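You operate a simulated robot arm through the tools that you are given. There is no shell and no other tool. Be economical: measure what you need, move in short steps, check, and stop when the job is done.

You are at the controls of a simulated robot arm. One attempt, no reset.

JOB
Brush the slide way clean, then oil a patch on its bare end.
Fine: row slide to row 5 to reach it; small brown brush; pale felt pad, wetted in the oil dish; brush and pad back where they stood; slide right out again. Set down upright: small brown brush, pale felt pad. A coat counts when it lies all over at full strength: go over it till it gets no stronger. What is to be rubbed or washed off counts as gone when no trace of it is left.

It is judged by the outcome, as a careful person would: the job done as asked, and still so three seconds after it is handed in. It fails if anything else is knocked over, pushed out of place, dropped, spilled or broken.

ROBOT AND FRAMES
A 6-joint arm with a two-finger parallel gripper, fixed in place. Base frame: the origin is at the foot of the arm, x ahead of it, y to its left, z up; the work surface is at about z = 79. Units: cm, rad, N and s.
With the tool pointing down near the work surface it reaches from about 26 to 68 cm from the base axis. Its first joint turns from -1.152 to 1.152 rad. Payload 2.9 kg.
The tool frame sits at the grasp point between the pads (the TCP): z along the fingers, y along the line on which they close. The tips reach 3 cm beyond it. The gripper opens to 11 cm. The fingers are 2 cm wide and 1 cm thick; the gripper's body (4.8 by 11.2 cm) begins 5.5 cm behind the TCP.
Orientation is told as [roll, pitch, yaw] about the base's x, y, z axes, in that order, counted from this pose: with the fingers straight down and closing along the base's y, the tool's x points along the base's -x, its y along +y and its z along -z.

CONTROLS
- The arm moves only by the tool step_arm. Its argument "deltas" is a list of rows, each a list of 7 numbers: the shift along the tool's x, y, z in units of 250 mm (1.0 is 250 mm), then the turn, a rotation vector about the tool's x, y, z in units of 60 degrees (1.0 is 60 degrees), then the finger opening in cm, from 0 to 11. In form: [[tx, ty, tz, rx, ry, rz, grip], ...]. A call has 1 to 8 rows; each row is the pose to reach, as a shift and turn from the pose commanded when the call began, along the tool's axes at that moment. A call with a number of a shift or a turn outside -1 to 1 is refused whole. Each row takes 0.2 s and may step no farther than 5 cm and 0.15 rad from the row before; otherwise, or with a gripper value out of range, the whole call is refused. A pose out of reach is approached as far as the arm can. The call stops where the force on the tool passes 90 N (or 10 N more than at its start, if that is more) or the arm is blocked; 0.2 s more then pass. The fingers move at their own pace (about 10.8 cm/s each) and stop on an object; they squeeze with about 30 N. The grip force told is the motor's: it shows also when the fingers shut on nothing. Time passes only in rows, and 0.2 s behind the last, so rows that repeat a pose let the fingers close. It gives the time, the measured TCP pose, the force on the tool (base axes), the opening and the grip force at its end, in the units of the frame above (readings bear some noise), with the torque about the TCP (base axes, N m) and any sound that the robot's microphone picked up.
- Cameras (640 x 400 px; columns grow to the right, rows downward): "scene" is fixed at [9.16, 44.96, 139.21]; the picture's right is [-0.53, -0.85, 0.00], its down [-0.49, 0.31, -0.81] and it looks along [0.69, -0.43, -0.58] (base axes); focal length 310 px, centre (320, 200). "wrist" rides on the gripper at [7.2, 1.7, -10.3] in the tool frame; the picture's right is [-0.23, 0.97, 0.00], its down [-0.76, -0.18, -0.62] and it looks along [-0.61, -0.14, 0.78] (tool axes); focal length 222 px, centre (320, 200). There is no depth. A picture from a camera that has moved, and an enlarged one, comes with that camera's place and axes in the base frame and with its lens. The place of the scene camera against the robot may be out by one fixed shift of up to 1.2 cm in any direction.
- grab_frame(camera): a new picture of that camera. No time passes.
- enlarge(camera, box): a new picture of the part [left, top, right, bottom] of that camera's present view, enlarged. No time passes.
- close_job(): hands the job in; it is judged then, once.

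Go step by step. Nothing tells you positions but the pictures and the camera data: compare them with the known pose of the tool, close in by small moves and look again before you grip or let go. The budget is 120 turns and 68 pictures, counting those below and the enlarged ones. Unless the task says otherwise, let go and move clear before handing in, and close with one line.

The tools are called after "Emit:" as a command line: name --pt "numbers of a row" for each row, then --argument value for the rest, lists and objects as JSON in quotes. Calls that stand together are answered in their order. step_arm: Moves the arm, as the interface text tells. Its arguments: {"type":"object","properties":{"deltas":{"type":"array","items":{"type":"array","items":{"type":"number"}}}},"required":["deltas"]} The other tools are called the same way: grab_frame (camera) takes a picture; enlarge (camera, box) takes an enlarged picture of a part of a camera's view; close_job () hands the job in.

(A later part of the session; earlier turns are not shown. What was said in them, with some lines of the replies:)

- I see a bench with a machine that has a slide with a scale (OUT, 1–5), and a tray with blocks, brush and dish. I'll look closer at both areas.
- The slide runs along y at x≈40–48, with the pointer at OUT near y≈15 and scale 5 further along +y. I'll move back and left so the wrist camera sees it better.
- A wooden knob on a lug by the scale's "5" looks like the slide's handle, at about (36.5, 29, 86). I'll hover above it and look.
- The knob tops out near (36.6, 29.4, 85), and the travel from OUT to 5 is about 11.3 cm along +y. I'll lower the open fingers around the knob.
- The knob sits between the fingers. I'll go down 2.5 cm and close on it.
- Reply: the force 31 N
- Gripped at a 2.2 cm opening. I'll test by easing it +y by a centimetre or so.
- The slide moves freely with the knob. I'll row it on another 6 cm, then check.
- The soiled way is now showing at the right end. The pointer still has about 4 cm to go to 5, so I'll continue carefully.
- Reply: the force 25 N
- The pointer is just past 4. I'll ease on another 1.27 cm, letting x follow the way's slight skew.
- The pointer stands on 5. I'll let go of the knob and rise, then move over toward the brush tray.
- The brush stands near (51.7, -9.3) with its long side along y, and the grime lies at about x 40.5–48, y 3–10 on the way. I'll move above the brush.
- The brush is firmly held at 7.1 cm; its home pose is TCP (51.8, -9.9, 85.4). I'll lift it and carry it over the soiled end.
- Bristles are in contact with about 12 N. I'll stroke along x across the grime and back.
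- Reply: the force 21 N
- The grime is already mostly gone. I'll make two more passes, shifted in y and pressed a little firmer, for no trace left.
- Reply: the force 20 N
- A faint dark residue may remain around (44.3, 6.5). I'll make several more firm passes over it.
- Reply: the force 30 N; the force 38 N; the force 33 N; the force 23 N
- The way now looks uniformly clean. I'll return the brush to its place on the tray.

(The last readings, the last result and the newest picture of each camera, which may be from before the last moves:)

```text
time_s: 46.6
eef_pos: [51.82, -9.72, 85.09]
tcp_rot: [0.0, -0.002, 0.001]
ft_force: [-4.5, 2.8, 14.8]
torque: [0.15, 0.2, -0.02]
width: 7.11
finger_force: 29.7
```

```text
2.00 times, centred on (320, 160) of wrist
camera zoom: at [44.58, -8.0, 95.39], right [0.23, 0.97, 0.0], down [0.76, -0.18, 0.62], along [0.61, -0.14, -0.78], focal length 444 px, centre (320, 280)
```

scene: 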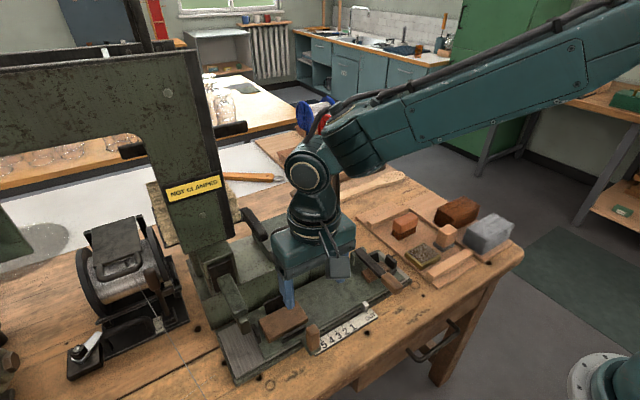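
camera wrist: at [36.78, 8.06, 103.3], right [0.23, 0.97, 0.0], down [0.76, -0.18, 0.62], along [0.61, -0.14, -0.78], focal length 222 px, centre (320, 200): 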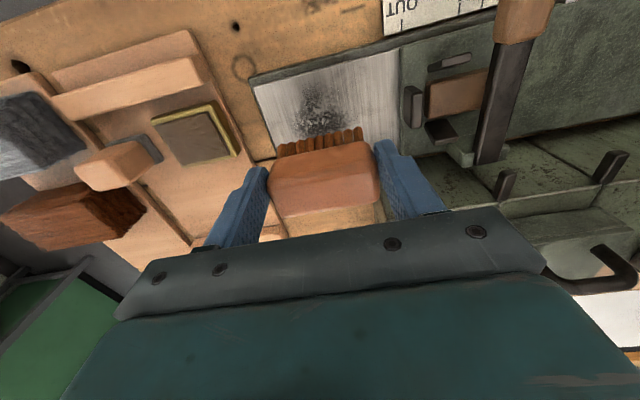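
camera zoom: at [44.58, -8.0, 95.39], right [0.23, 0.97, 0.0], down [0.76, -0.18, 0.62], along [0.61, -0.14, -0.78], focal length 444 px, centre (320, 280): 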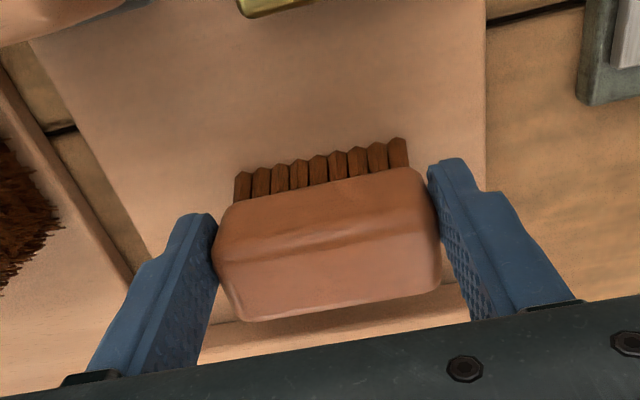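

The brush is seated with about 15 N of contact. I'll open, rise, and move to hover over the felt pad.

Emit:
step_arm --pt "0 0 -0.004 0 0 0 8.5" --pt "0 0 -0.004 0 0 0 8.5" --pt "0 0 -0.12 0 0 0 8.5" --pt "0 0 -0.28 0 0 0 8.5" --pt "0 0 -0.45 0 0 0 8.5" --pt "0.1 -0.06 -0.55 0 0 0 7" --pt "0.2 -0.14 -0.55 0 0 0 6" --pt "0.336 -0.2 -0.5 0 0 0 5.5"

Emit:
grab_frame --camera "wrist"

Emit:
enlarge --camera "scene" --box '[370, 180, 530, 300]'

```text
time_s: 48.4
eef_pos: [43.22, -14.77, 97.24]
tcp_rot: [-0.001, -0.001, 0.0]
ft_force: [0.2, 1.1, -0.5]
torque: [0.01, -0.04, 0.01]
width: 5.53
finger_force: 0.1
```

```text
29 pictures are left
camera wrist: at [36.01, -13.12, 107.56], right [0.23, 0.97, 0.0], down [0.76, -0.18, 0.62], along [0.61, -0.14, -0.78], focal length 222 px, centre (320, 200)
```

wrist: 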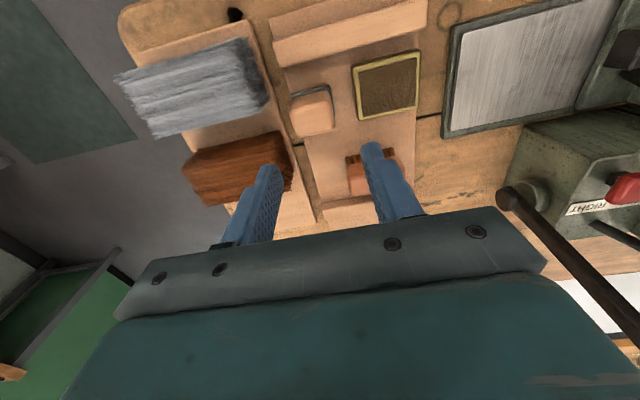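

```text
3.33 times, centred on (450, 240) of scene
camera zoom: at [9.16, 44.96, 139.21], right [-0.53, -0.85, 0.0], down [-0.49, 0.31, -0.81], along [0.69, -0.43, -0.58], focal length 1035 px, centre (-113, 67)
```

zoom: 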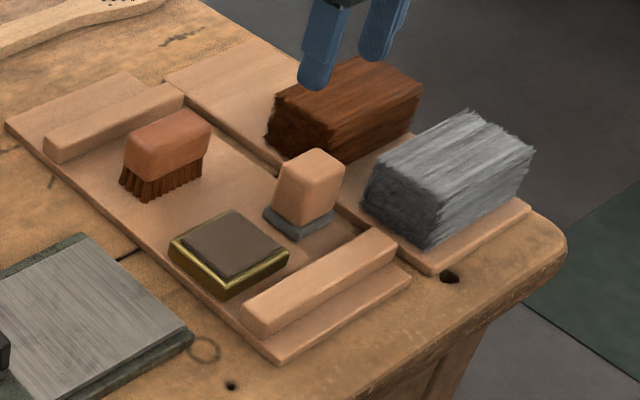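

The brush stands back in place. The pad's handle is at about (43.0, -15.4); I'll lower to just above it with a 5 cm opening and check centring.

Emit:
step_arm --pt "0.006 -0.024 0.1 0 0 0 5" --pt "0.006 -0.024 0.2 0 0 0 5" --pt "0.006 -0.024 0.3 0 0 0 5"

Emit:
enlarge --camera "wrist" --box '[160, 60, 480, 260]'

```text
time_s: 49.2
eef_pos: [42.97, -15.37, 90.02]
tcp_rot: [-0.001, 0.0, -0.001]
ft_force: [0.3, -1.2, 0.6]
torque: [-0.02, 0.02, -0.01]
width: 4.98
finger_force: 0.0
```

```text
2.00 times, centred on (320, 160) of wrist
camera zoom: at [35.79, -13.75, 100.33], right [0.23, 0.97, 0.0], down [0.76, -0.18, 0.62], along [0.61, -0.14, -0.78], focal length 444 px, centre (320, 280)
```

zoom: 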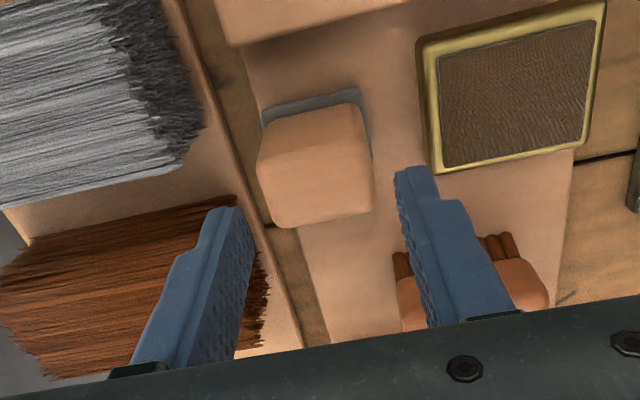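

Emit:
step_arm --pt "0.03 -0.002 0.03 0 0 0 4.6" --pt "0.03 -0.002 0.08 0 0 0 4.6" --pt "0.03 -0.002 0.13 0 0 0 4.6" --pt "0.03 -0.002 0.15 0 0 0 4.6"

Emit:
enlarge --camera "wrist" --box '[160, 60, 480, 260]'

```text
time_s: 50.0
eef_pos: [42.59, -15.84, 87.9]
tcp_rot: [-0.015, -0.011, -0.011]
ft_force: [-5.0, -0.3, 15.8]
torque: [-0.38, 0.17, -0.15]
width: 4.65
finger_force: 0.9
stopped in row 4: the force on the tool passed its limit at 105 N (the readings are from after the stop); the commanded pose is now the measured one
```

```text
2.00 times, centred on (320, 160) of wrist
camera zoom: at [35.28, -14.02, 98.11], right [0.24, 0.97, -0.01], down [0.75, -0.18, 0.63], along [0.61, -0.16, -0.77], focal length 444 px, centre (320, 280)
```

zoom: 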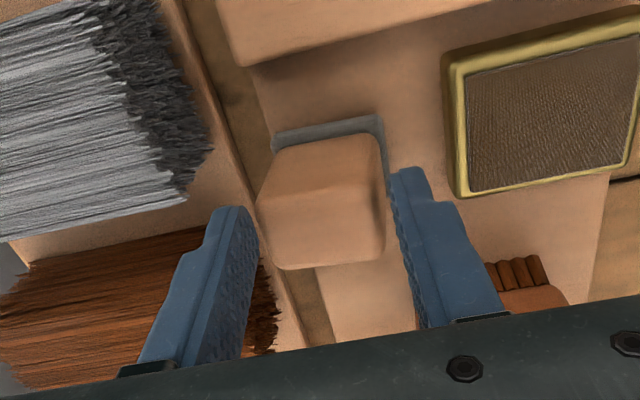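

The force stop came with the -y finger on the handle's edge: the handle is wider than I took it (≈4.3 cm) and the bundles are close on that side. I'll rise, straighten, and turn 90° so the fingers close along x instead.

Emit:
step_arm --pt "0 0 -0.04 0 0 0 5" --pt "0 0 -0.16 -0.0143 0.0105 0 5.5" --pt "0 0 -0.32 -0.0143 0.0105 0.01 6"

Emit:
step_arm --pt "0 0 0 0 0 -0.14 6" --pt "0 0 0 0 0 -0.28 6" --pt "0 0 0 0 0 -0.42 6" --pt "0 0 0 0 0 -0.56 6" --pt "0 0 0 0 0 -0.7 6" --pt "0 0 0 0 0 -0.84 6" --pt "0 0 0 0 0 -0.98 6"

Emit:
step_arm --pt "0 0 0 0 0 -0.14 6" --pt "0 0 0 0 0 -0.28 6" --pt "0 0 0 0 0 -0.42 6" --pt "0 0 0 0 0 -0.52 6"

Emit:
grab_frame --camera "wrist"

Emit:
enlarge --camera "scene" --box '[370, 180, 530, 300]'

```text
time_s: 50.8
eef_pos: [42.4, -15.45, 95.75]
tcp_rot: [0.002, 0.001, -0.02]
ft_force: [-0.6, 0.0, -0.2]
torque: [0.01, -0.01, -0.01]
width: 5.99
finger_force: 0.0
```

```text
time_s: 52.4
eef_pos: [42.56, -15.69, 95.71]
tcp_rot: [0.003, -0.001, 1.011]
ft_force: [0.0, 0.0, 0.3]
torque: [0.03, 0.0, -0.01]
width: 6.01
finger_force: 0.1
```

```text
time_s: 53.4
eef_pos: [42.61, -15.71, 95.75]
tcp_rot: [0.001, -0.004, 1.554]
ft_force: [0.3, 0.0, 0.4]
torque: [0.0, 0.0, -0.01]
width: 6.02
finger_force: 0.0
```

```text
25 pictures are left
camera wrist: at [40.75, -22.95, 106.01], right [-0.97, 0.24, 0.0], down [0.19, 0.76, 0.63], along [0.15, 0.61, -0.78], focal length 222 px, centre (320, 200)
```

wrist: 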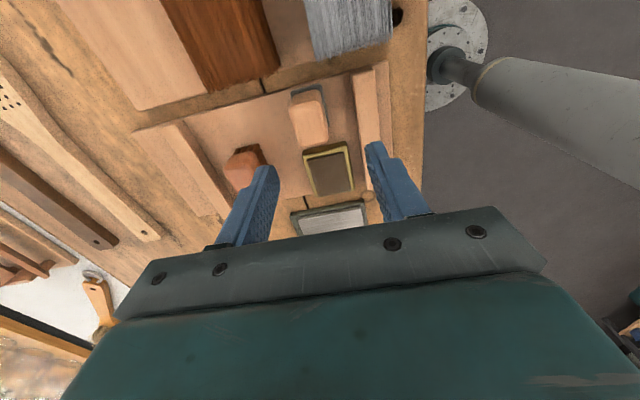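

```text
3.33 times, centred on (450, 240) of scene
camera zoom: at [9.16, 44.96, 139.21], right [-0.53, -0.85, 0.0], down [-0.49, 0.31, -0.81], along [0.69, -0.43, -0.58], focal length 1035 px, centre (-113, 67)
```

zoom: 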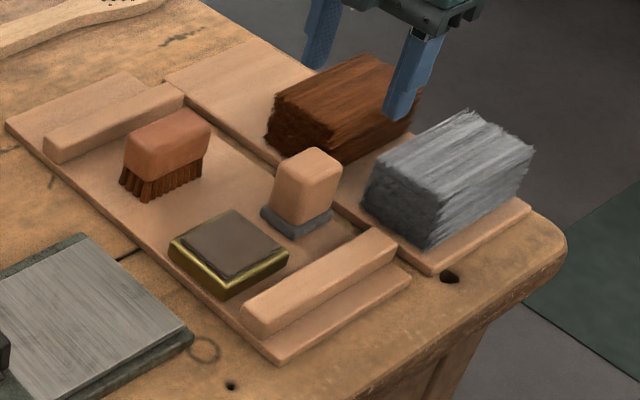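

The pad is still upright. With this yaw tool y = -x base; the handle is about 2.9 cm wide in x, centred near (43.3, -15.7). Lowering to just above it.

Emit:
step_arm --pt "0 -0.028 0.1 0 0 -0.014 6" --pt "0 -0.028 0.2 0 0 -0.014 6" --pt "0 -0.028 0.24 0 0 -0.014 6"

Emit:
enlarge --camera "wrist" --box '[160, 60, 480, 260]'

```text
time_s: 54.2
eef_pos: [43.31, -15.46, 89.73]
tcp_rot: [0.001, -0.005, 1.567]
ft_force: [0.2, 1.0, 0.3]
torque: [-0.03, -0.05, 0.03]
width: 6.02
finger_force: 0.2
```

```text
2.00 times, centred on (320, 160) of wrist
camera zoom: at [41.52, -22.87, 99.98], right [-0.97, 0.23, 0.0], down [0.18, 0.76, 0.63], along [0.14, 0.61, -0.78], focal length 444 px, centre (320, 280)
```

zoom: 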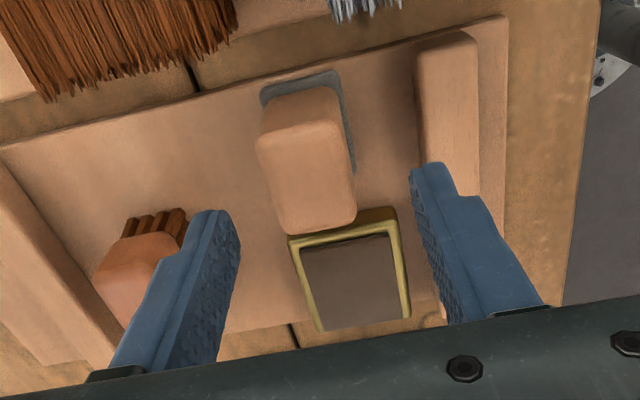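

Emit:
step_arm --pt "0.006 -0.008 0.03 0 0 0 5" --pt "0.006 -0.008 0.08 0 0 0 5" --pt "0.006 -0.008 0.137 0 0 0 5" --pt "0.006 -0.008 0.137 0 0 0 2.5" --pt "0.006 -0.008 0.137 0 0 0 2" --pt "0.006 -0.008 0.137 0 0 0 2"

Emit:
enlarge --camera "wrist" --box '[160, 60, 480, 260]'

```text
time_s: 55.6
eef_pos: [43.39, -15.68, 86.33]
tcp_rot: [0.002, -0.003, 1.567]
ft_force: [0.5, 0.3, 1.8]
torque: [-0.02, -0.03, -0.01]
width: 3.08
finger_force: 30.0
```

```text
2.00 times, centred on (320, 160) of wrist
camera zoom: at [41.74, -23.03, 96.56], right [-0.97, 0.23, 0.0], down [0.18, 0.76, 0.63], along [0.14, 0.61, -0.78], focal length 444 px, centre (320, 280)
```

zoom: 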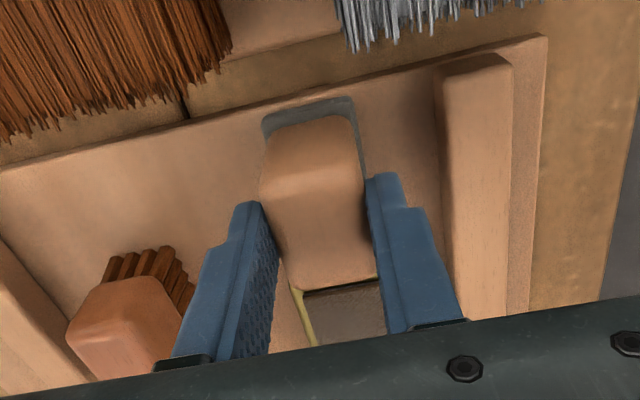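

The pad is gripped at 3.1 cm. I'll lift it and carry it over the oil dish at about (42.8, -7.6).

Emit:
step_arm --pt "0 0 -0.05 0 0 0 2" --pt "0 0 -0.16 0 0 0 2" --pt "0 0 -0.26 0 0 0 2" --pt "-0.1 0.01 -0.26 0 0 0 2" --pt "-0.22 0.024 -0.26 0 0 0 2" --pt "-0.32 0.024 -0.24 0 0 0 2" --pt "-0.324 0.024 -0.18 0 0 0 2"

Emit:
enlarge --camera "wrist" --box '[160, 60, 480, 260]'

Emit:
enlarge --camera "scene" --box '[370, 180, 530, 300]'

```text
time_s: 57.2
eef_pos: [42.82, -7.77, 90.68]
tcp_rot: [0.004, -0.002, 1.566]
ft_force: [-0.3, 0.2, -0.9]
torque: [-0.01, 0.02, 0.01]
width: 3.08
finger_force: 29.4
```

```text
2.00 times, centred on (320, 160) of wrist
camera zoom: at [41.15, -15.14, 100.99], right [-0.97, 0.23, 0.0], down [0.18, 0.76, 0.63], along [0.14, 0.61, -0.78], focal length 444 px, centre (320, 280)
```

zoom: 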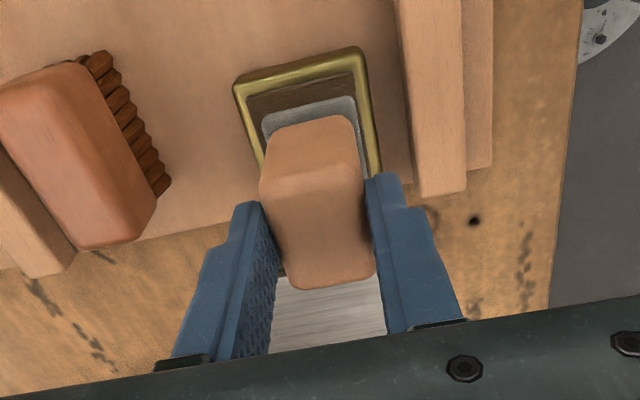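

```text
3.33 times, centred on (450, 240) of scene
camera zoom: at [9.16, 44.97, 139.21], right [-0.53, -0.85, 0.0], down [-0.49, 0.31, -0.81], along [0.69, -0.43, -0.58], focal length 1035 px, centre (-113, 67)
```

zoom: 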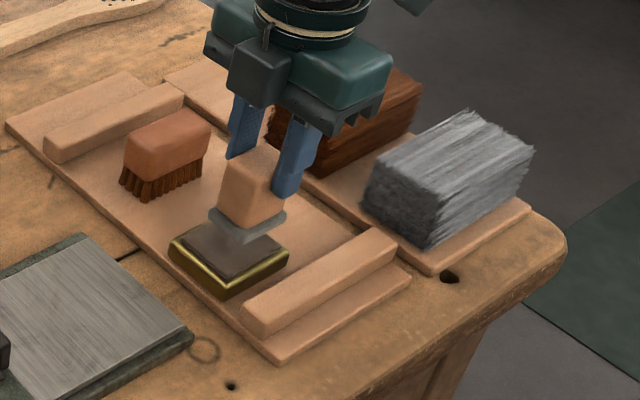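

Pad is aligned over the dish. I'll lower gently to contact the oil.

Emit:
step_arm --pt "-0.008 0 0.03 0 0 0 2" --pt "-0.008 0 0.06 0 0 0 2" --pt "-0.008 0 0.08 0 0 0 2"

Emit:
step_arm --pt "0 0 0.01 0 0 0 2" --pt "0 0 0.018 0 0 0 2"

```text
time_s: 58.0
eef_pos: [42.69, -7.54, 88.88]
tcp_rot: [0.002, -0.002, 1.567]
ft_force: [0.0, -0.3, -0.9]
torque: [-0.02, 0.02, 0.03]
width: 3.1
finger_force: 29.3
```

```text
time_s: 58.6
eef_pos: [42.68, -7.37, 88.45]
tcp_rot: [0.002, -0.003, 1.566]
ft_force: [-3.5, 0.4, 10.4]
torque: [0.02, 0.35, 0.02]
width: 3.07
finger_force: 29.7
```

Emit:
enlarge --camera "scene" --box '[390, 220, 460, 280]'

Emit:
enlarge --camera "wrist" --box '[240, 60, 400, 180]'

```text
6.67 times, centred on (425, 250) of scene
camera zoom: at [9.14, 44.97, 139.21], right [-0.53, -0.85, 0.0], down [-0.49, 0.31, -0.81], along [0.69, -0.43, -0.58], focal length 2070 px, centre (-380, -133)
```

zoom: 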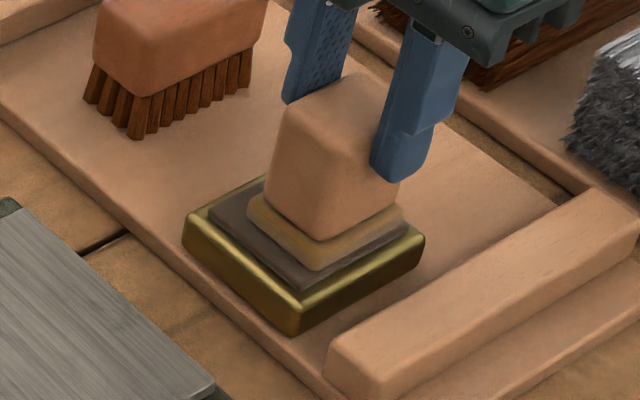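

```text
3.33 times, centred on (320, 120) of wrist
camera zoom: at [41.06, -14.8, 98.74], right [-0.97, 0.23, 0.0], down [0.18, 0.76, 0.63], along [0.14, 0.61, -0.78], focal length 740 px, centre (320, 467)
```

zoom: 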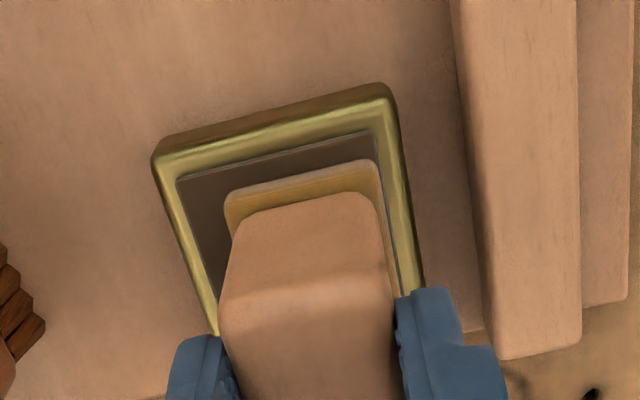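

The felt has turned amber, so it is wet with oil. I'll hold a moment, lift, let it drip over the dish, and go to the way.

Emit:
step_arm --pt "0 0 0.003 0 0 0 2" --pt "0 0 0.003 0 0 0 2" --pt "0 0 0.003 0 0 0 2" --pt "0 0 -0.04 0 0 0 2" --pt "0 0 -0.12 0 0 0 2" --pt "0 0 -0.2 0 0 0 2" --pt "0 0 -0.2 0 0 0 2"

Emit:
step_arm --pt "-0.16 -0.01 0 0 0 0 2" --pt "-0.32 -0.02 0 0 0 0 2" --pt "-0.46 -0.02 0.0 0 0 0 2" --pt "-0.51 -0.0 0.06 0 0 0 2" --pt "-0.51 0.02 0.15 0 0 0 2" --pt "-0.51 0.04 0.22 0 0 0 2"

Emit:
enlarge --camera "scene" --box '[300, 200, 440, 310]'

```text
time_s: 60.2
eef_pos: [42.85, -7.79, 93.52]
tcp_rot: [0.002, -0.004, 1.568]
ft_force: [-0.4, 1.3, 0.0]
torque: [-0.02, 0.0, 0.06]
width: 3.09
finger_force: 29.9
```

```text
time_s: 61.6
eef_pos: [41.88, 5.43, 87.94]
tcp_rot: [0.001, -0.002, 1.568]
ft_force: [-0.9, -0.5, -1.6]
torque: [-0.02, -0.01, 0.0]
width: 3.09
finger_force: 30.2
```

```text
3.64 times, centred on (370, 255) of scene
camera zoom: at [9.16, 44.96, 139.21], right [-0.53, -0.85, 0.0], down [-0.49, 0.31, -0.81], along [0.69, -0.43, -0.58], focal length 1129 px, centre (138, 0)
```

zoom: 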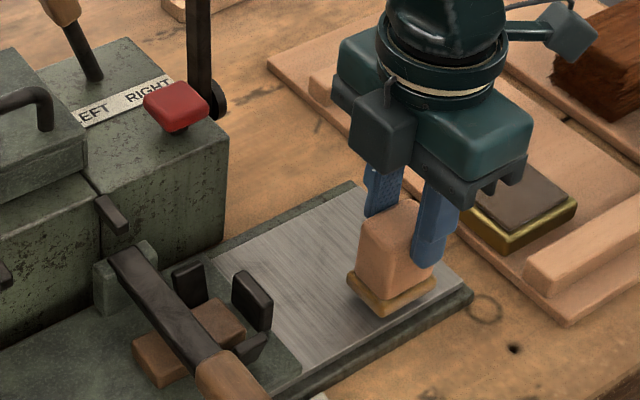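

Emit:
step_arm --pt "0 0 0.015 0 0 0 2" --pt "0 0 0.028 0 0 0 2"

Emit:
step_arm --pt "0 0 0.005 0 0 0 2" --pt "0 0 0.009 0 0 0 2"

```text
time_s: 62.2
eef_pos: [41.83, 5.28, 87.03]
tcp_rot: [0.003, -0.003, 1.567]
ft_force: [-1.0, -0.1, 0.0]
torque: [-0.02, 0.01, -0.01]
width: 3.08
finger_force: 30.2
```

```text
time_s: 62.8
eef_pos: [41.82, 5.33, 87.12]
tcp_rot: [0.0, -0.004, 1.567]
ft_force: [-4.3, 0.8, 16.2]
torque: [-0.02, 0.21, 0.02]
width: 3.08
finger_force: 30.5
```

Contact at 16 N. I'll spread oil in two overlapping lanes.

Emit:
step_arm --pt "0 -0.05 0 0 0 0 2" --pt "0 -0.1 0 0 0 0 2" --pt "0 -0.15 0 0 0 0 2" --pt "0 -0.2 0 0 0 0 2" --pt "0 -0.22 0 0 0 0 2" --pt "-0.06 -0.22 0 0 0 0 2" --pt "-0.12 -0.22 0 0 0 0 2"

Emit:
step_arm --pt "0 0.05 0 0 0 0 2" --pt "0 0.1 0 0 0 0 2" --pt "0 0.15 0 0 0 0 2" --pt "0 0.2 0 0 0 0 2" --pt "0 0.22 0 0 0 0 2" --pt "0.06 0.22 0 0 0 0 2" --pt "0.12 0.22 0 0 0 0 2"

Emit:
enlarge --camera "scene" --box '[300, 200, 440, 310]'

```text
time_s: 64.4
eef_pos: [47.64, 8.12, 86.94]
tcp_rot: [-0.002, -0.002, 1.566]
ft_force: [2.1, -9.6, 27.3]
torque: [-0.51, -0.06, 0.05]
width: 3.1
finger_force: 29.9
```

```text
time_s: 66.0
eef_pos: [41.92, 5.33, 86.97]
tcp_rot: [0.003, -0.004, 1.566]
ft_force: [-0.1, 3.1, 9.1]
torque: [0.28, 0.04, 0.0]
width: 3.07
finger_force: 29.9
```

```text
3.64 times, centred on (370, 255) of scene
camera zoom: at [9.15, 44.97, 139.21], right [-0.53, -0.85, 0.0], down [-0.49, 0.31, -0.81], along [0.69, -0.43, -0.58], focal length 1129 px, centre (138, 0)
```

zoom: 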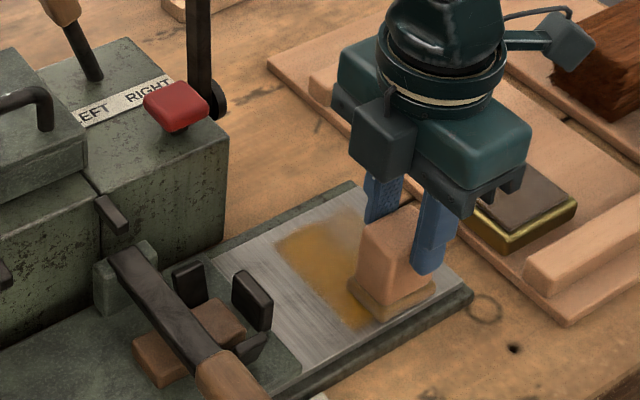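

An amber coat is forming. I'll go over it again several times.

Emit:
step_arm --pt "0 -0.05 0 0 0 0 2" --pt "0 -0.1 0 0 0 0 2" --pt "0 -0.15 0 0 0 0 2" --pt "0 -0.2 0 0 0 0 2" --pt "0 -0.22 0 0 0 0 2" --pt "-0.06 -0.22 0 0 0 0 2" --pt "-0.12 -0.22 0 0 0 0 2"

Emit:
step_arm --pt "0 0.05 0 0 0 0 2" --pt "0 0.1 0 0 0 0 2" --pt "0 0.15 0 0 0 0 2" --pt "0 0.2 0 0 0 0 2" --pt "0 0.22 0 0 0 0 2" --pt "0.06 0.22 0 0 0 0 2" --pt "0.12 0.22 0 0 0 0 2"

Emit:
step_arm --pt "-0.06 -0.05 0 0 0 0 2" --pt "-0.06 -0.1 0 0 0 0 2" --pt "-0.06 -0.15 0 0 0 0 2" --pt "-0.06 -0.2 0 0 0 0 2" --pt "-0.06 -0.22 0 0 0 0 2" --pt "0 -0.22 0 0 0 0 2"

Emit:
step_arm --pt "0 0 -0.04 0 0 0 2" --pt "0.1 0.04 -0.16 0 0 0 2" --pt "0.25 0.07 -0.25 0 0 0 2"

Emit:
enlarge --camera "scene" --box '[320, 220, 420, 300]'

Emit:
enlarge --camera "wrist" --box '[240, 120, 400, 220]'

```text
time_s: 67.6
eef_pos: [47.39, 8.2, 86.98]
tcp_rot: [0.004, -0.002, 1.567]
ft_force: [0.0, 0.6, -0.5]
torque: [-0.01, 0.01, 0.03]
width: 3.05
finger_force: 29.9
```

```text
time_s: 69.2
eef_pos: [41.7, 5.24, 87.16]
tcp_rot: [0.002, -0.003, 1.564]
ft_force: [-0.1, -0.2, -0.7]
torque: [0.02, 0.02, 0.01]
width: 3.1
finger_force: 30.0
```

```text
time_s: 70.6
eef_pos: [47.47, 5.31, 87.06]
tcp_rot: [0.0, -0.004, 1.568]
ft_force: [0.1, 2.5, 7.2]
torque: [0.13, -0.04, 0.02]
width: 3.09
finger_force: 29.6
```

```text
time_s: 71.4
eef_pos: [45.67, -1.0, 93.18]
tcp_rot: [0.001, -0.004, 1.567]
ft_force: [-0.6, 0.5, -0.1]
torque: [-0.04, 0.03, -0.02]
width: 3.07
finger_force: 29.9
```

```text
5.00 times, centred on (370, 260) of scene
camera zoom: at [9.16, 44.97, 139.21], right [-0.53, -0.85, 0.0], down [-0.49, 0.31, -0.81], along [0.69, -0.43, -0.58], focal length 1552 px, centre (70, -100)
```

zoom: 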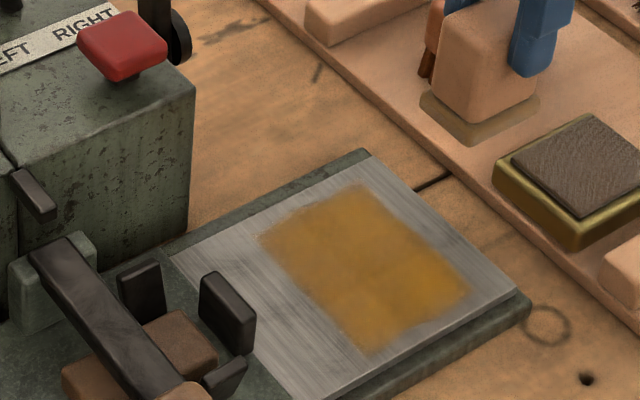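

```text
4.00 times, centred on (320, 170) of wrist
camera zoom: at [43.97, -8.37, 103.43], right [-0.97, 0.23, 0.0], down [0.18, 0.76, 0.63], along [0.14, 0.61, -0.78], focal length 888 px, centre (320, 320)
```

zoom: 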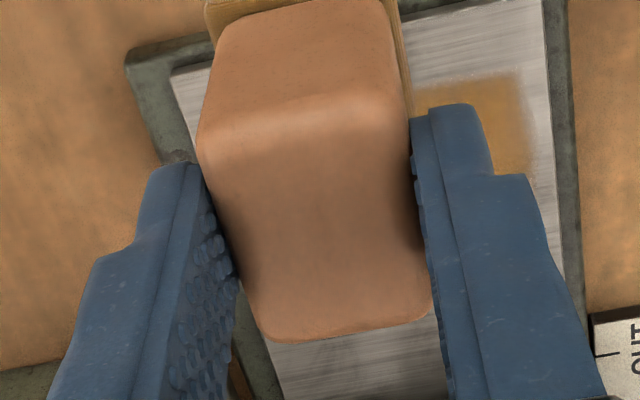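

The coat is good but the last passes were light in pressure. I'll re-wet the pad and go over everything again, a bit firmer and a little further in y.

Emit:
step_arm --pt "0.13 0.06 0 0 0 0 2" --pt "0.26 0.118 0 0 0 0 2" --pt "0.26 0.118 0.1 0 0 0 2" --pt "0.26 0.118 0.17 0 0 0 2" --pt "0.26 0.118 0.188 0 0 0 2" --pt "0.26 0.118 0.191 0 0 0 2" --pt "0.26 0.118 0.191 0 0 0 2"

Emit:
step_arm --pt "0 0 0.004 0 0 0 2" --pt "0 0 0.004 0 0 0 2" --pt "0 0 -0.04 0 0 0 2" --pt "0 0 -0.12 0 0 0 2" --pt "0 0 -0.2 0 0 0 2" --pt "0 0 -0.2 0 0 0 2"

Emit:
step_arm --pt "-0.16 0 0 0 0 0 2" --pt "-0.32 0 0 0 0 0 2" --pt "-0.48 0 0.0 0 0 0 2" --pt "-0.51 0.02 0.08 0 0 0 2" --pt "-0.51 0.04 0.18 0 0 0 2" --pt "-0.51 0.04 0.245 0 0 0 2"

```text
time_s: 73.0
eef_pos: [42.77, -7.46, 88.47]
tcp_rot: [0.001, -0.003, 1.566]
ft_force: [-4.0, 0.0, 11.2]
torque: [0.0, 0.22, 0.04]
width: 3.07
finger_force: 29.8
```

```text
time_s: 74.4
eef_pos: [42.78, -7.57, 93.31]
tcp_rot: [0.001, -0.004, 1.567]
ft_force: [-0.4, -1.0, -0.5]
torque: [0.0, 0.0, 0.0]
width: 3.12
finger_force: 30.5
```

```text
time_s: 75.8
eef_pos: [41.79, 5.35, 87.51]
tcp_rot: [0.0, -0.005, 1.566]
ft_force: [-0.4, -0.4, -0.5]
torque: [0.02, -0.02, -0.01]
width: 3.08
finger_force: 30.2
```

Emit:
step_arm --pt "0 0 0.015 0 0 0 2" --pt "0 0 0.023 0 0 0 2" --pt "0 -0.05 0.023 0 0 0 2" --pt "0 -0.1 0.023 0 0 0 2" --pt "0 -0.15 0.023 0 0 0 2" --pt "0 -0.2 0.023 0 0 0 2" --pt "0 -0.22 0.023 0 0 0 2"

Emit:
step_arm --pt "-0.06 0 0 0 0 0 2" --pt "-0.12 0 0 0 0 0 2" --pt "-0.12 0.05 0 0 0 0 2" --pt "-0.12 0.1 0 0 0 0 2" --pt "-0.12 0.15 0 0 0 0 2" --pt "-0.12 0.2 0 0 0 0 2" --pt "-0.12 0.22 0 0 0 0 2" --pt "-0.2 0.22 0 0 0 0 2"

Emit:
step_arm --pt "0 -0.05 0 0 0 0 2" --pt "0 -0.1 0 0 0 0 2" --pt "0 -0.15 0 0 0 0 2" --pt "0 -0.2 0 0 0 0 2" --pt "0 -0.22 0 0 0 0 2" --pt "0.06 -0.22 0 0 0 0 2" --pt "0.12 -0.22 0 0 0 0 2" --pt "0.2 -0.22 0 0 0 0 2"

Emit:
enlarge --camera "scene" --box '[300, 200, 440, 310]'

```text
time_s: 77.4
eef_pos: [47.2, 5.21, 86.77]
tcp_rot: [0.0, -0.005, 1.565]
ft_force: [-9.2, -0.9, 28.6]
torque: [-0.01, 0.36, 0.01]
width: 3.13
finger_force: 30.3
```

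```text
time_s: 79.2
eef_pos: [41.54, 10.24, 87.02]
tcp_rot: [0.003, -0.004, 1.568]
ft_force: [-0.8, -0.2, -0.8]
torque: [-0.03, 0.01, 0.0]
width: 3.11
finger_force: 30.7
```

```text
time_s: 81.0
eef_pos: [47.12, 5.07, 87.04]
tcp_rot: [0.002, -0.002, 1.567]
ft_force: [-1.4, -0.1, -0.9]
torque: [-0.02, -0.01, 0.02]
width: 3.1
finger_force: 30.0
```

```text
3.64 times, centred on (370, 255) of scene
camera zoom: at [9.16, 44.97, 139.21], right [-0.53, -0.85, 0.0], down [-0.49, 0.31, -0.81], along [0.69, -0.43, -0.58], focal length 1129 px, centre (138, 0)
```

zoom: 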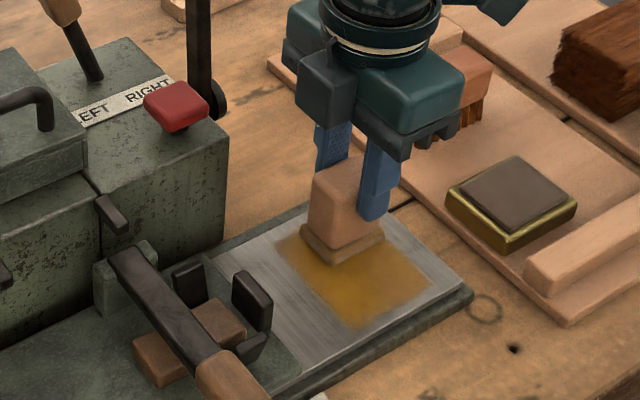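

The coat fills a fixed patch and doesn't spread beyond it. I'll do a few more firmer passes over that patch to be sure it is at full strength.

Emit:
step_arm --pt "0 0 0.008 0 0 0 2" --pt "0 0.05 0.008 0 0 0 2" --pt "0 0.1 0.008 0 0 0 2" --pt "0 0.15 0.008 0 0 0 2" --pt "0 0.2 0.008 0 0 0 2" --pt "0 0.24 0.008 0 0 0 2" --pt "-0.07 0.24 0.008 0 0 0 2" --pt "-0.13 0.24 0.008 0 0 0 2"

Emit:
step_arm --pt "0 -0.05 0.002 0 0 0 2" --pt "0 -0.1 0.002 0 0 0 2" --pt "0 -0.15 0.002 0 0 0 2" --pt "0 -0.2 0.002 0 0 0 2" --pt "0 -0.25 0.002 0 0 0 2" --pt "0.07 -0.25 0.002 0 0 0 2" --pt "0.07 -0.18 0.002 0 0 0 2" --pt "0.07 -0.11 0.002 0 0 0 2"

Emit:
step_arm --pt "0 0.06 0.002 0 0 0 2" --pt "0 0.12 0.002 0 0 0 2" --pt "0.06 0.12 0.002 0 0 0 2" --pt "0.06 0.06 0.002 0 0 0 2" --pt "0.06 0.0 0.002 0 0 0 2" --pt "0.06 -0.06 0.002 0 0 0 2" --pt "0.06 -0.12 0.002 0 0 0 2"

Emit:
step_arm --pt "0 0 -0.04 0 0 0 2" --pt "0.1 0.04 -0.16 0 0 0 2" --pt "0.25 0.07 -0.25 0 0 0 2"

Emit:
enlarge --camera "scene" --box '[320, 220, 420, 300]'

```text
time_s: 82.8
eef_pos: [41.21, 8.35, 86.64]
tcp_rot: [0.003, -0.003, 1.565]
ft_force: [-0.2, -10.0, 29.7]
torque: [-0.27, -0.01, -0.01]
width: 3.11
finger_force: 30.5
```

```text
time_s: 84.6
eef_pos: [44.05, 6.87, 86.66]
tcp_rot: [0.0, -0.003, 1.566]
ft_force: [0.0, -0.6, -0.7]
torque: [-0.01, 0.0, 0.03]
width: 3.1
finger_force: 30.5
```

```text
time_s: 86.2
eef_pos: [46.93, 5.3, 86.5]
tcp_rot: [0.002, -0.003, 1.567]
ft_force: [-5.3, 0.6, 15.4]
torque: [0.15, 0.25, 0.03]
width: 3.1
finger_force: 30.6
```

```text
time_s: 87.0
eef_pos: [45.14, -1.28, 92.64]
tcp_rot: [0.002, -0.004, 1.567]
ft_force: [-0.8, -0.6, 0.0]
torque: [0.01, 0.0, 0.0]
width: 3.12
finger_force: 30.0
```

```text
5.00 times, centred on (370, 260) of scene
camera zoom: at [9.16, 44.97, 139.21], right [-0.53, -0.85, 0.0], down [-0.49, 0.31, -0.81], along [0.69, -0.43, -0.58], focal length 1552 px, centre (70, -100)
```

zoom: 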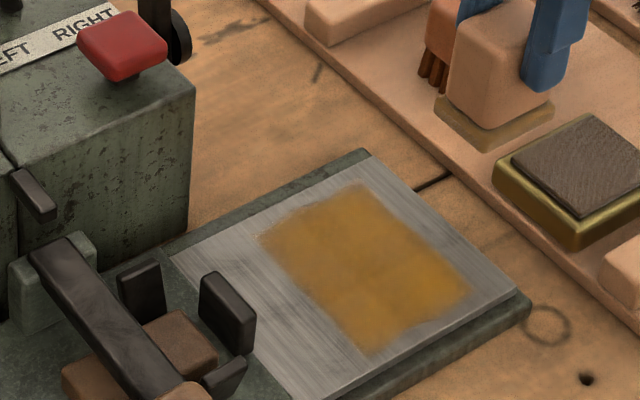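

The coat looks unchanged from before, so it is at full strength. Now I return the pad to its spot.

Emit:
step_arm --pt "0.15 0.05 0 0 0 0 2" --pt "0.3 0.076 0 0 0 0 2" --pt "0.45 0.076 0 0 0 0 2" --pt "0.587 0.076 0 0 0 0 2" --pt "0.587 0.076 0.1 0 0 0 2" --pt "0.587 0.076 0.2 0 0 0 2" --pt "0.587 0.076 0.24 0 0 0 2"

Emit:
enlarge --camera "scene" --box '[370, 180, 530, 300]'

```text
time_s: 88.6
eef_pos: [43.24, -15.95, 86.6]
tcp_rot: [0.001, -0.003, 1.567]
ft_force: [0.1, -0.4, 0.1]
torque: [0.02, 0.01, 0.05]
width: 3.09
finger_force: 29.9
```

```text
3.33 times, centred on (450, 240) of scene
camera zoom: at [9.16, 44.96, 139.21], right [-0.53, -0.85, 0.0], down [-0.49, 0.31, -0.81], along [0.69, -0.43, -0.58], focal length 1035 px, centre (-113, 67)
```

zoom: 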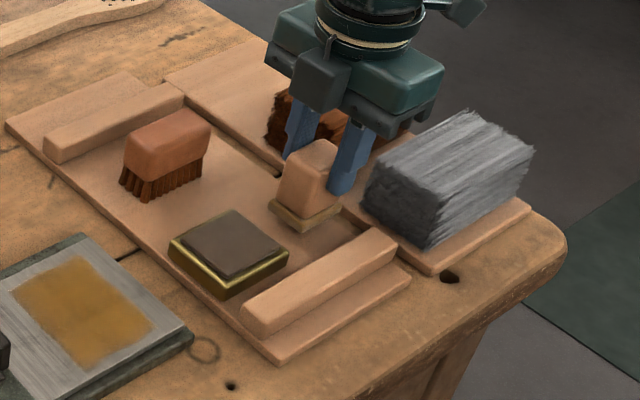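

Emit:
step_arm --pt "-0.008 -0.005 0.0 0 0 0 2" --pt "-0.008 -0.005 0.012 0 0 0 2" --pt "-0.008 -0.005 0.02 0 0 0 2"

Emit:
step_arm --pt "0 0 0.006 0 0 0 2" --pt "0 0 0.011 0 0 0 2"

```text
time_s: 89.4
eef_pos: [43.41, -15.41, 86.26]
tcp_rot: [0.001, -0.003, 1.568]
ft_force: [0.3, 0.2, -0.3]
torque: [0.02, 0.02, 0.04]
width: 3.11
finger_force: 29.9
```

```text
time_s: 90.0
eef_pos: [43.38, -15.58, 86.01]
tcp_rot: [0.001, -0.003, 1.567]
ft_force: [-0.5, -0.7, 0.0]
torque: [-0.04, -0.02, 0.0]
width: 3.09
finger_force: 29.7
```

Emit:
step_arm --pt "0 0 0.005 0 0 0 2" --pt "0 0 0.008 0 0 0 2"

```text
time_s: 90.6
eef_pos: [43.41, -15.5, 85.8]
tcp_rot: [0.002, -0.003, 1.568]
ft_force: [-1.2, -0.4, 0.3]
torque: [-0.01, -0.02, 0.02]
width: 3.09
finger_force: 29.8
```

Emit:
step_arm --pt "0 0 0.005 0 0 0 2" --pt "0 0 0.008 0 0 0 2"

Emit:
enlarge --camera "scene" --box '[370, 180, 530, 300]'

```text
time_s: 91.2
eef_pos: [43.36, -15.57, 85.62]
tcp_rot: [0.0, -0.001, 1.566]
ft_force: [-6.3, 0.9, 19.7]
torque: [0.22, 0.34, -0.01]
width: 3.07
finger_force: 30.1
```

```text
3.33 times, centred on (450, 240) of scene
camera zoom: at [9.12, 44.97, 139.21], right [-0.53, -0.85, 0.0], down [-0.49, 0.31, -0.81], along [0.69, -0.43, -0.58], focal length 1035 px, centre (-113, 67)
```

zoom: 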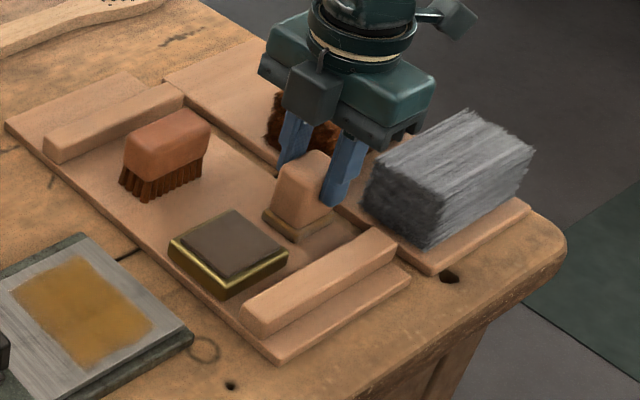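

The pad is down where it stood. I'll release, rise, and turn the wrist back.

Emit:
step_arm --pt "0 0 -0.004 0 0 0 5" --pt "0 0 -0.004 0 0 0 5" --pt "0 0 -0.06 0 0 0 5" --pt "0 0 -0.2 0 0 0 5" --pt "0 0 -0.38 0 0 0 5" --pt "0 0 -0.56 0 0 0 5" --pt "0 0 -0.74 0 0 0 5"

Emit:
step_arm --pt "0 0 0 0 0 0.14 5" --pt "0 0 0 0 0 0.28 5" --pt "0 0 0 0 0 0.42 5" --pt "0 0 0 0 0 0.56 5" --pt "0 0 0 0 0 0.7 5" --pt "0 0 0 0 0 0.84 5" --pt "0 0 0 0 0 0.98 5"

Emit:
step_arm --pt "0 0 0 0 0 0.14 5" --pt "0 0 0 0 0 0.28 5" --pt "0 0 0 0 0 0.42 5" --pt "0 0 0 0 0 0.516 5"

Emit:
grab_frame --camera "scene"

```text
time_s: 92.8
eef_pos: [43.44, -15.33, 104.19]
tcp_rot: [0.001, -0.003, 1.567]
ft_force: [-0.2, -0.6, 0.1]
torque: [0.01, -0.02, 0.0]
width: 5.01
finger_force: 0.0
```

```text
time_s: 94.4
eef_pos: [43.42, -15.49, 104.11]
tcp_rot: [0.003, 0.001, 0.538]
ft_force: [-0.5, -0.3, -0.5]
torque: [0.03, 0.0, 0.02]
width: 5.02
finger_force: 0.1
```

```text
time_s: 95.4
eef_pos: [43.43, -15.65, 103.96]
tcp_rot: [0.004, 0.003, -0.003]
ft_force: [0.0, 0.7, -0.2]
torque: [-0.01, -0.02, 0.0]
width: 4.98
finger_force: 0.0
```

```text
9 pictures are left
```

scene: 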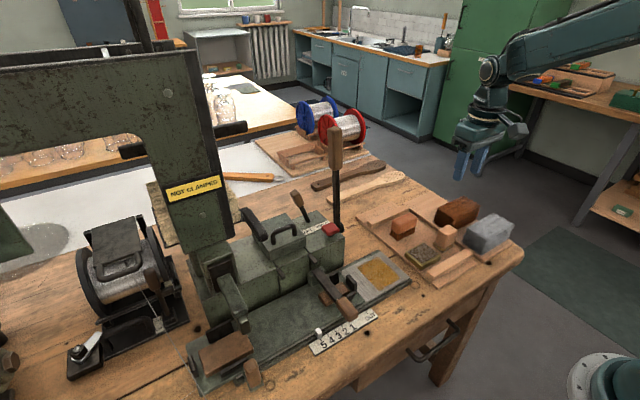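

All set down upright. Now back to the knob at about (36.6, 41.1).

Emit:
step_arm --pt "0.08 0.1 0 0 0 0 5" --pt "0.16 0.22 0 0 0 0 5" --pt "0.22 0.36 0 0 0 0 5" --pt "0.27 0.52 0 0 0 0 5" --pt "0.272 0.68 0 0 0 0 5" --pt "0.272 0.84 0 0 0 0 5" --pt "0.272 0.96 0 0 0 0 5"

Emit:
step_arm --pt "0 0.18 0 0 0 0 5" --pt "0 0.36 0 0 0 0 5" --pt "0 0.54 0 0 0 0 5" --pt "0 0.72 0 0 0 0 5" --pt "0 0.9 0 0 0 0 5" --pt "0 1.0 0 0 0 0 5"

Emit:
step_arm --pt "0 0.14 0.0 0 0 0 5" --pt "0 0.29 0 0 0 0 5" --pt "0 0.3 0.15 0 0 0 5" --pt "0 0.3 0.3 0 0 0 5" --pt "0 0.3 0.45 0 0 0 5" --pt "0 0.3 0.6 0 0 0 5"

Emit:
enlarge --camera "wrist" --box '[160, 60, 480, 260]'

```text
time_s: 97.0
eef_pos: [36.76, 8.54, 104.07]
tcp_rot: [0.005, 0.002, -0.002]
ft_force: [-1.3, 0.8, 0.2]
torque: [0.02, 0.05, 0.0]
width: 5.0
finger_force: 0.0
```

```text
time_s: 98.4
eef_pos: [36.54, 33.56, 104.17]
tcp_rot: [0.004, 0.001, 0.001]
ft_force: [0.2, 0.1, 0.7]
torque: [-0.01, 0.06, -0.01]
width: 4.99
finger_force: 0.0
```

```text
time_s: 99.8
eef_pos: [36.54, 41.27, 89.08]
tcp_rot: [0.003, 0.002, -0.002]
ft_force: [0.5, 0.6, 0.1]
torque: [0.02, -0.02, 0.03]
width: 4.99
finger_force: 0.1
```

```text
2.00 times, centred on (320, 160) of wrist
camera zoom: at [29.33, 42.7, 99.47], right [0.23, 0.97, 0.0], down [0.76, -0.18, 0.62], along [0.61, -0.14, -0.78], focal length 444 px, centre (320, 280)
```

zoom: 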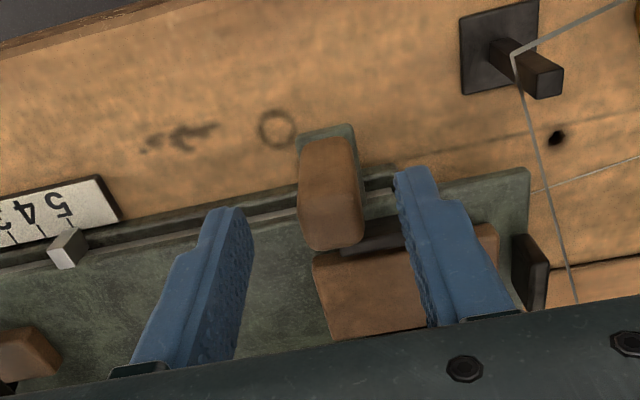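

Emit:
step_arm --pt "0 0 0.06 0 0 0 5" --pt "0 0 0.138 0 0 0 5" --pt "0 0 0.138 0 0 0 0" --pt "0 0 0.138 0 0 0 0" --pt "0 0 0.138 0 0 0 0"

Emit:
step_arm --pt "0 -0.05 0 0 0 0 0" --pt "0 -0.1 0 0 0 0 0" --pt "0 -0.15 0 0 0 0 0" --pt "0 -0.2 0 0 0 0 0" --pt "0 -0.25 0 0 0 0 0" --pt "0 -0.3 0 0 0 0 0"

```text
time_s: 101.0
eef_pos: [36.56, 41.04, 85.65]
tcp_rot: [0.005, 0.002, 0.001]
ft_force: [-0.7, 2.0, -2.5]
torque: [-0.75, -1.2, 0.23]
width: 2.19
finger_force: 45.4
```

```text
time_s: 102.4
eef_pos: [36.66, 33.5, 85.56]
tcp_rot: [0.003, 0.001, 0.0]
ft_force: [7.4, 1.1, 6.9]
torque: [-1.09, 1.51, -0.15]
width: 2.21
finger_force: 45.0
```

The slide is coming out smoothly; the remaining travel is about 3.9 cm to knob y ≈ 29.6.

Emit:
step_arm --pt "0 -0.05 0 0 0 0 0" --pt "0 -0.1 0 0 0 0 0" --pt "0 -0.14 0 0 0 0 0" --pt "0 -0.156 0 0 0 0 0"

Emit:
enlarge --camera "scene" --box '[280, 270, 400, 365]'

```text
time_s: 103.4
eef_pos: [36.61, 29.58, 85.57]
tcp_rot: [0.001, 0.002, -0.001]
ft_force: [17.8, -0.8, -26.4]
torque: [-0.63, -0.84, 0.33]
width: 2.16
finger_force: 44.7
```

```text
4.21 times, centred on (340, 318) of scene
camera zoom: at [9.23, 44.99, 139.2], right [-0.53, -0.85, 0.0], down [-0.49, 0.31, -0.81], along [0.69, -0.43, -0.58], focal length 1307 px, centre (236, -295)
```

zoom: 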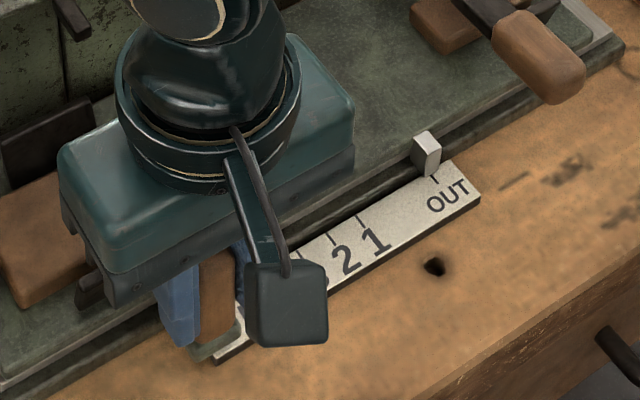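

The pointer is at OUT. A small nudge further confirms it is against its stop.

Emit:
step_arm --pt "0 -0.005 0 0 0 0 0" --pt "0 -0.01 0 0 0 0 0"

```text
time_s: 104.0
eef_pos: [36.59, 29.47, 85.58]
tcp_rot: [0.005, 0.0, -0.002]
ft_force: [25.6, 12.3, -38.5]
torque: [-1.18, 0.2, -0.11]
width: 2.19
finger_force: 45.2
```

It is at the stop. I'll release, rise clear and check everything.

Emit:
step_arm --pt "0 0.004 0 0 0 0 0" --pt "0 0.006 0 0 0 0 5" --pt "0 0.006 0 0 0 0 5" --pt "0 0.006 -0.1 0 0 0 5" --pt "0 0.006 -0.25 0 0 0 5" --pt "0 0.006 -0.44 0 0 0 5" --pt "0 0.006 -0.62 0 0 0 5" --pt "0.1 0.006 -0.75 0 0 0 5"

Emit:
step_arm --pt "0.04 -0.16 -0.08 0 0 0 5" --pt "0.04 -0.34 -0.1 0 0 0 5" --pt "0.04 -0.52 -0.1 0 0 0 5" --pt "0.04 -0.7 -0.1 0 0 0 5" --pt "0.04 -0.88 -0.1 0 0 0 5"

Emit:
grab_frame --camera "scene"

Emit:
enlarge --camera "scene" --box '[300, 230, 430, 340]'

Emit:
enlarge --camera "scene" --box '[340, 160, 530, 300]'

```text
time_s: 105.8
eef_pos: [33.92, 29.51, 104.14]
tcp_rot: [0.003, 0.0, 0.001]
ft_force: [0.4, 0.9, 0.1]
torque: [0.01, -0.01, 0.02]
width: 5.01
finger_force: 0.1
```

```text
time_s: 107.0
eef_pos: [33.06, 7.38, 107.05]
tcp_rot: [0.004, 0.002, -0.001]
ft_force: [-0.5, -1.2, -0.1]
torque: [0.01, 0.01, 0.02]
width: 4.98
finger_force: 0.0
```

```text
6 pictures are left
```

scene: 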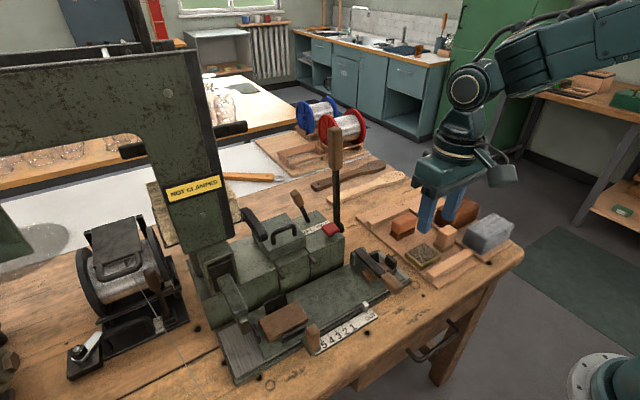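

```text
3.64 times, centred on (365, 285) of scene
camera zoom: at [9.16, 44.97, 139.21], right [-0.53, -0.85, 0.0], down [-0.49, 0.31, -0.81], along [0.69, -0.43, -0.58], focal length 1129 px, centre (156, -109)
```

zoom: 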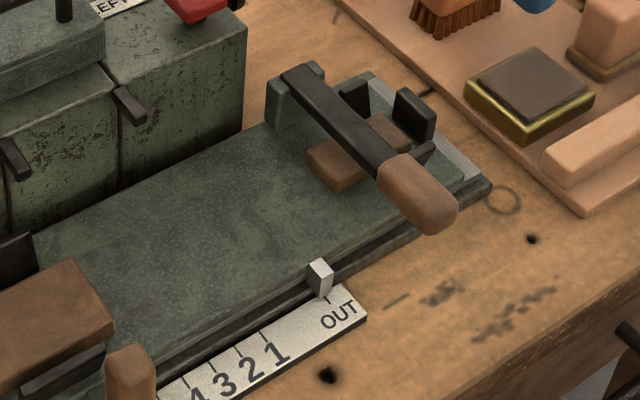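

```text
2.86 times, centred on (435, 230) of scene
camera zoom: at [9.16, 44.97, 139.21], right [-0.53, -0.85, 0.0], down [-0.49, 0.31, -0.81], along [0.69, -0.43, -0.58], focal length 887 px, centre (-9, 114)
```

zoom: 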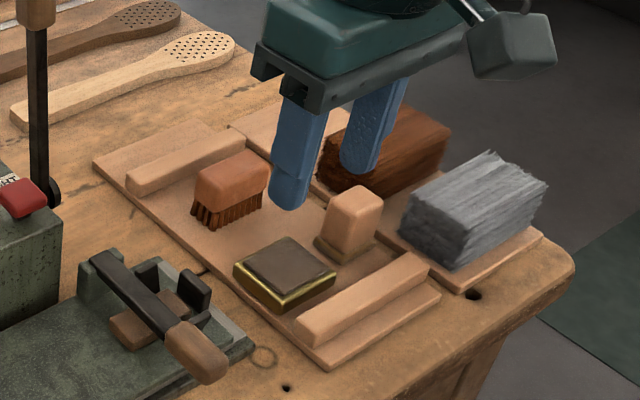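

The slide is at OUT, and the brush and pad stand upright in their places. Nothing else looks moved, so I'm handing in.

Emit:
close_job

```text
The job is handed in.
```

The slide way is brushed clean and its bare-end patch is oiled at full strength. The slide is back at OUT, and the brush and pad stand upright within a few millimetres of where they were; an early grip attempt nudged the pad slightly before I moved it back.
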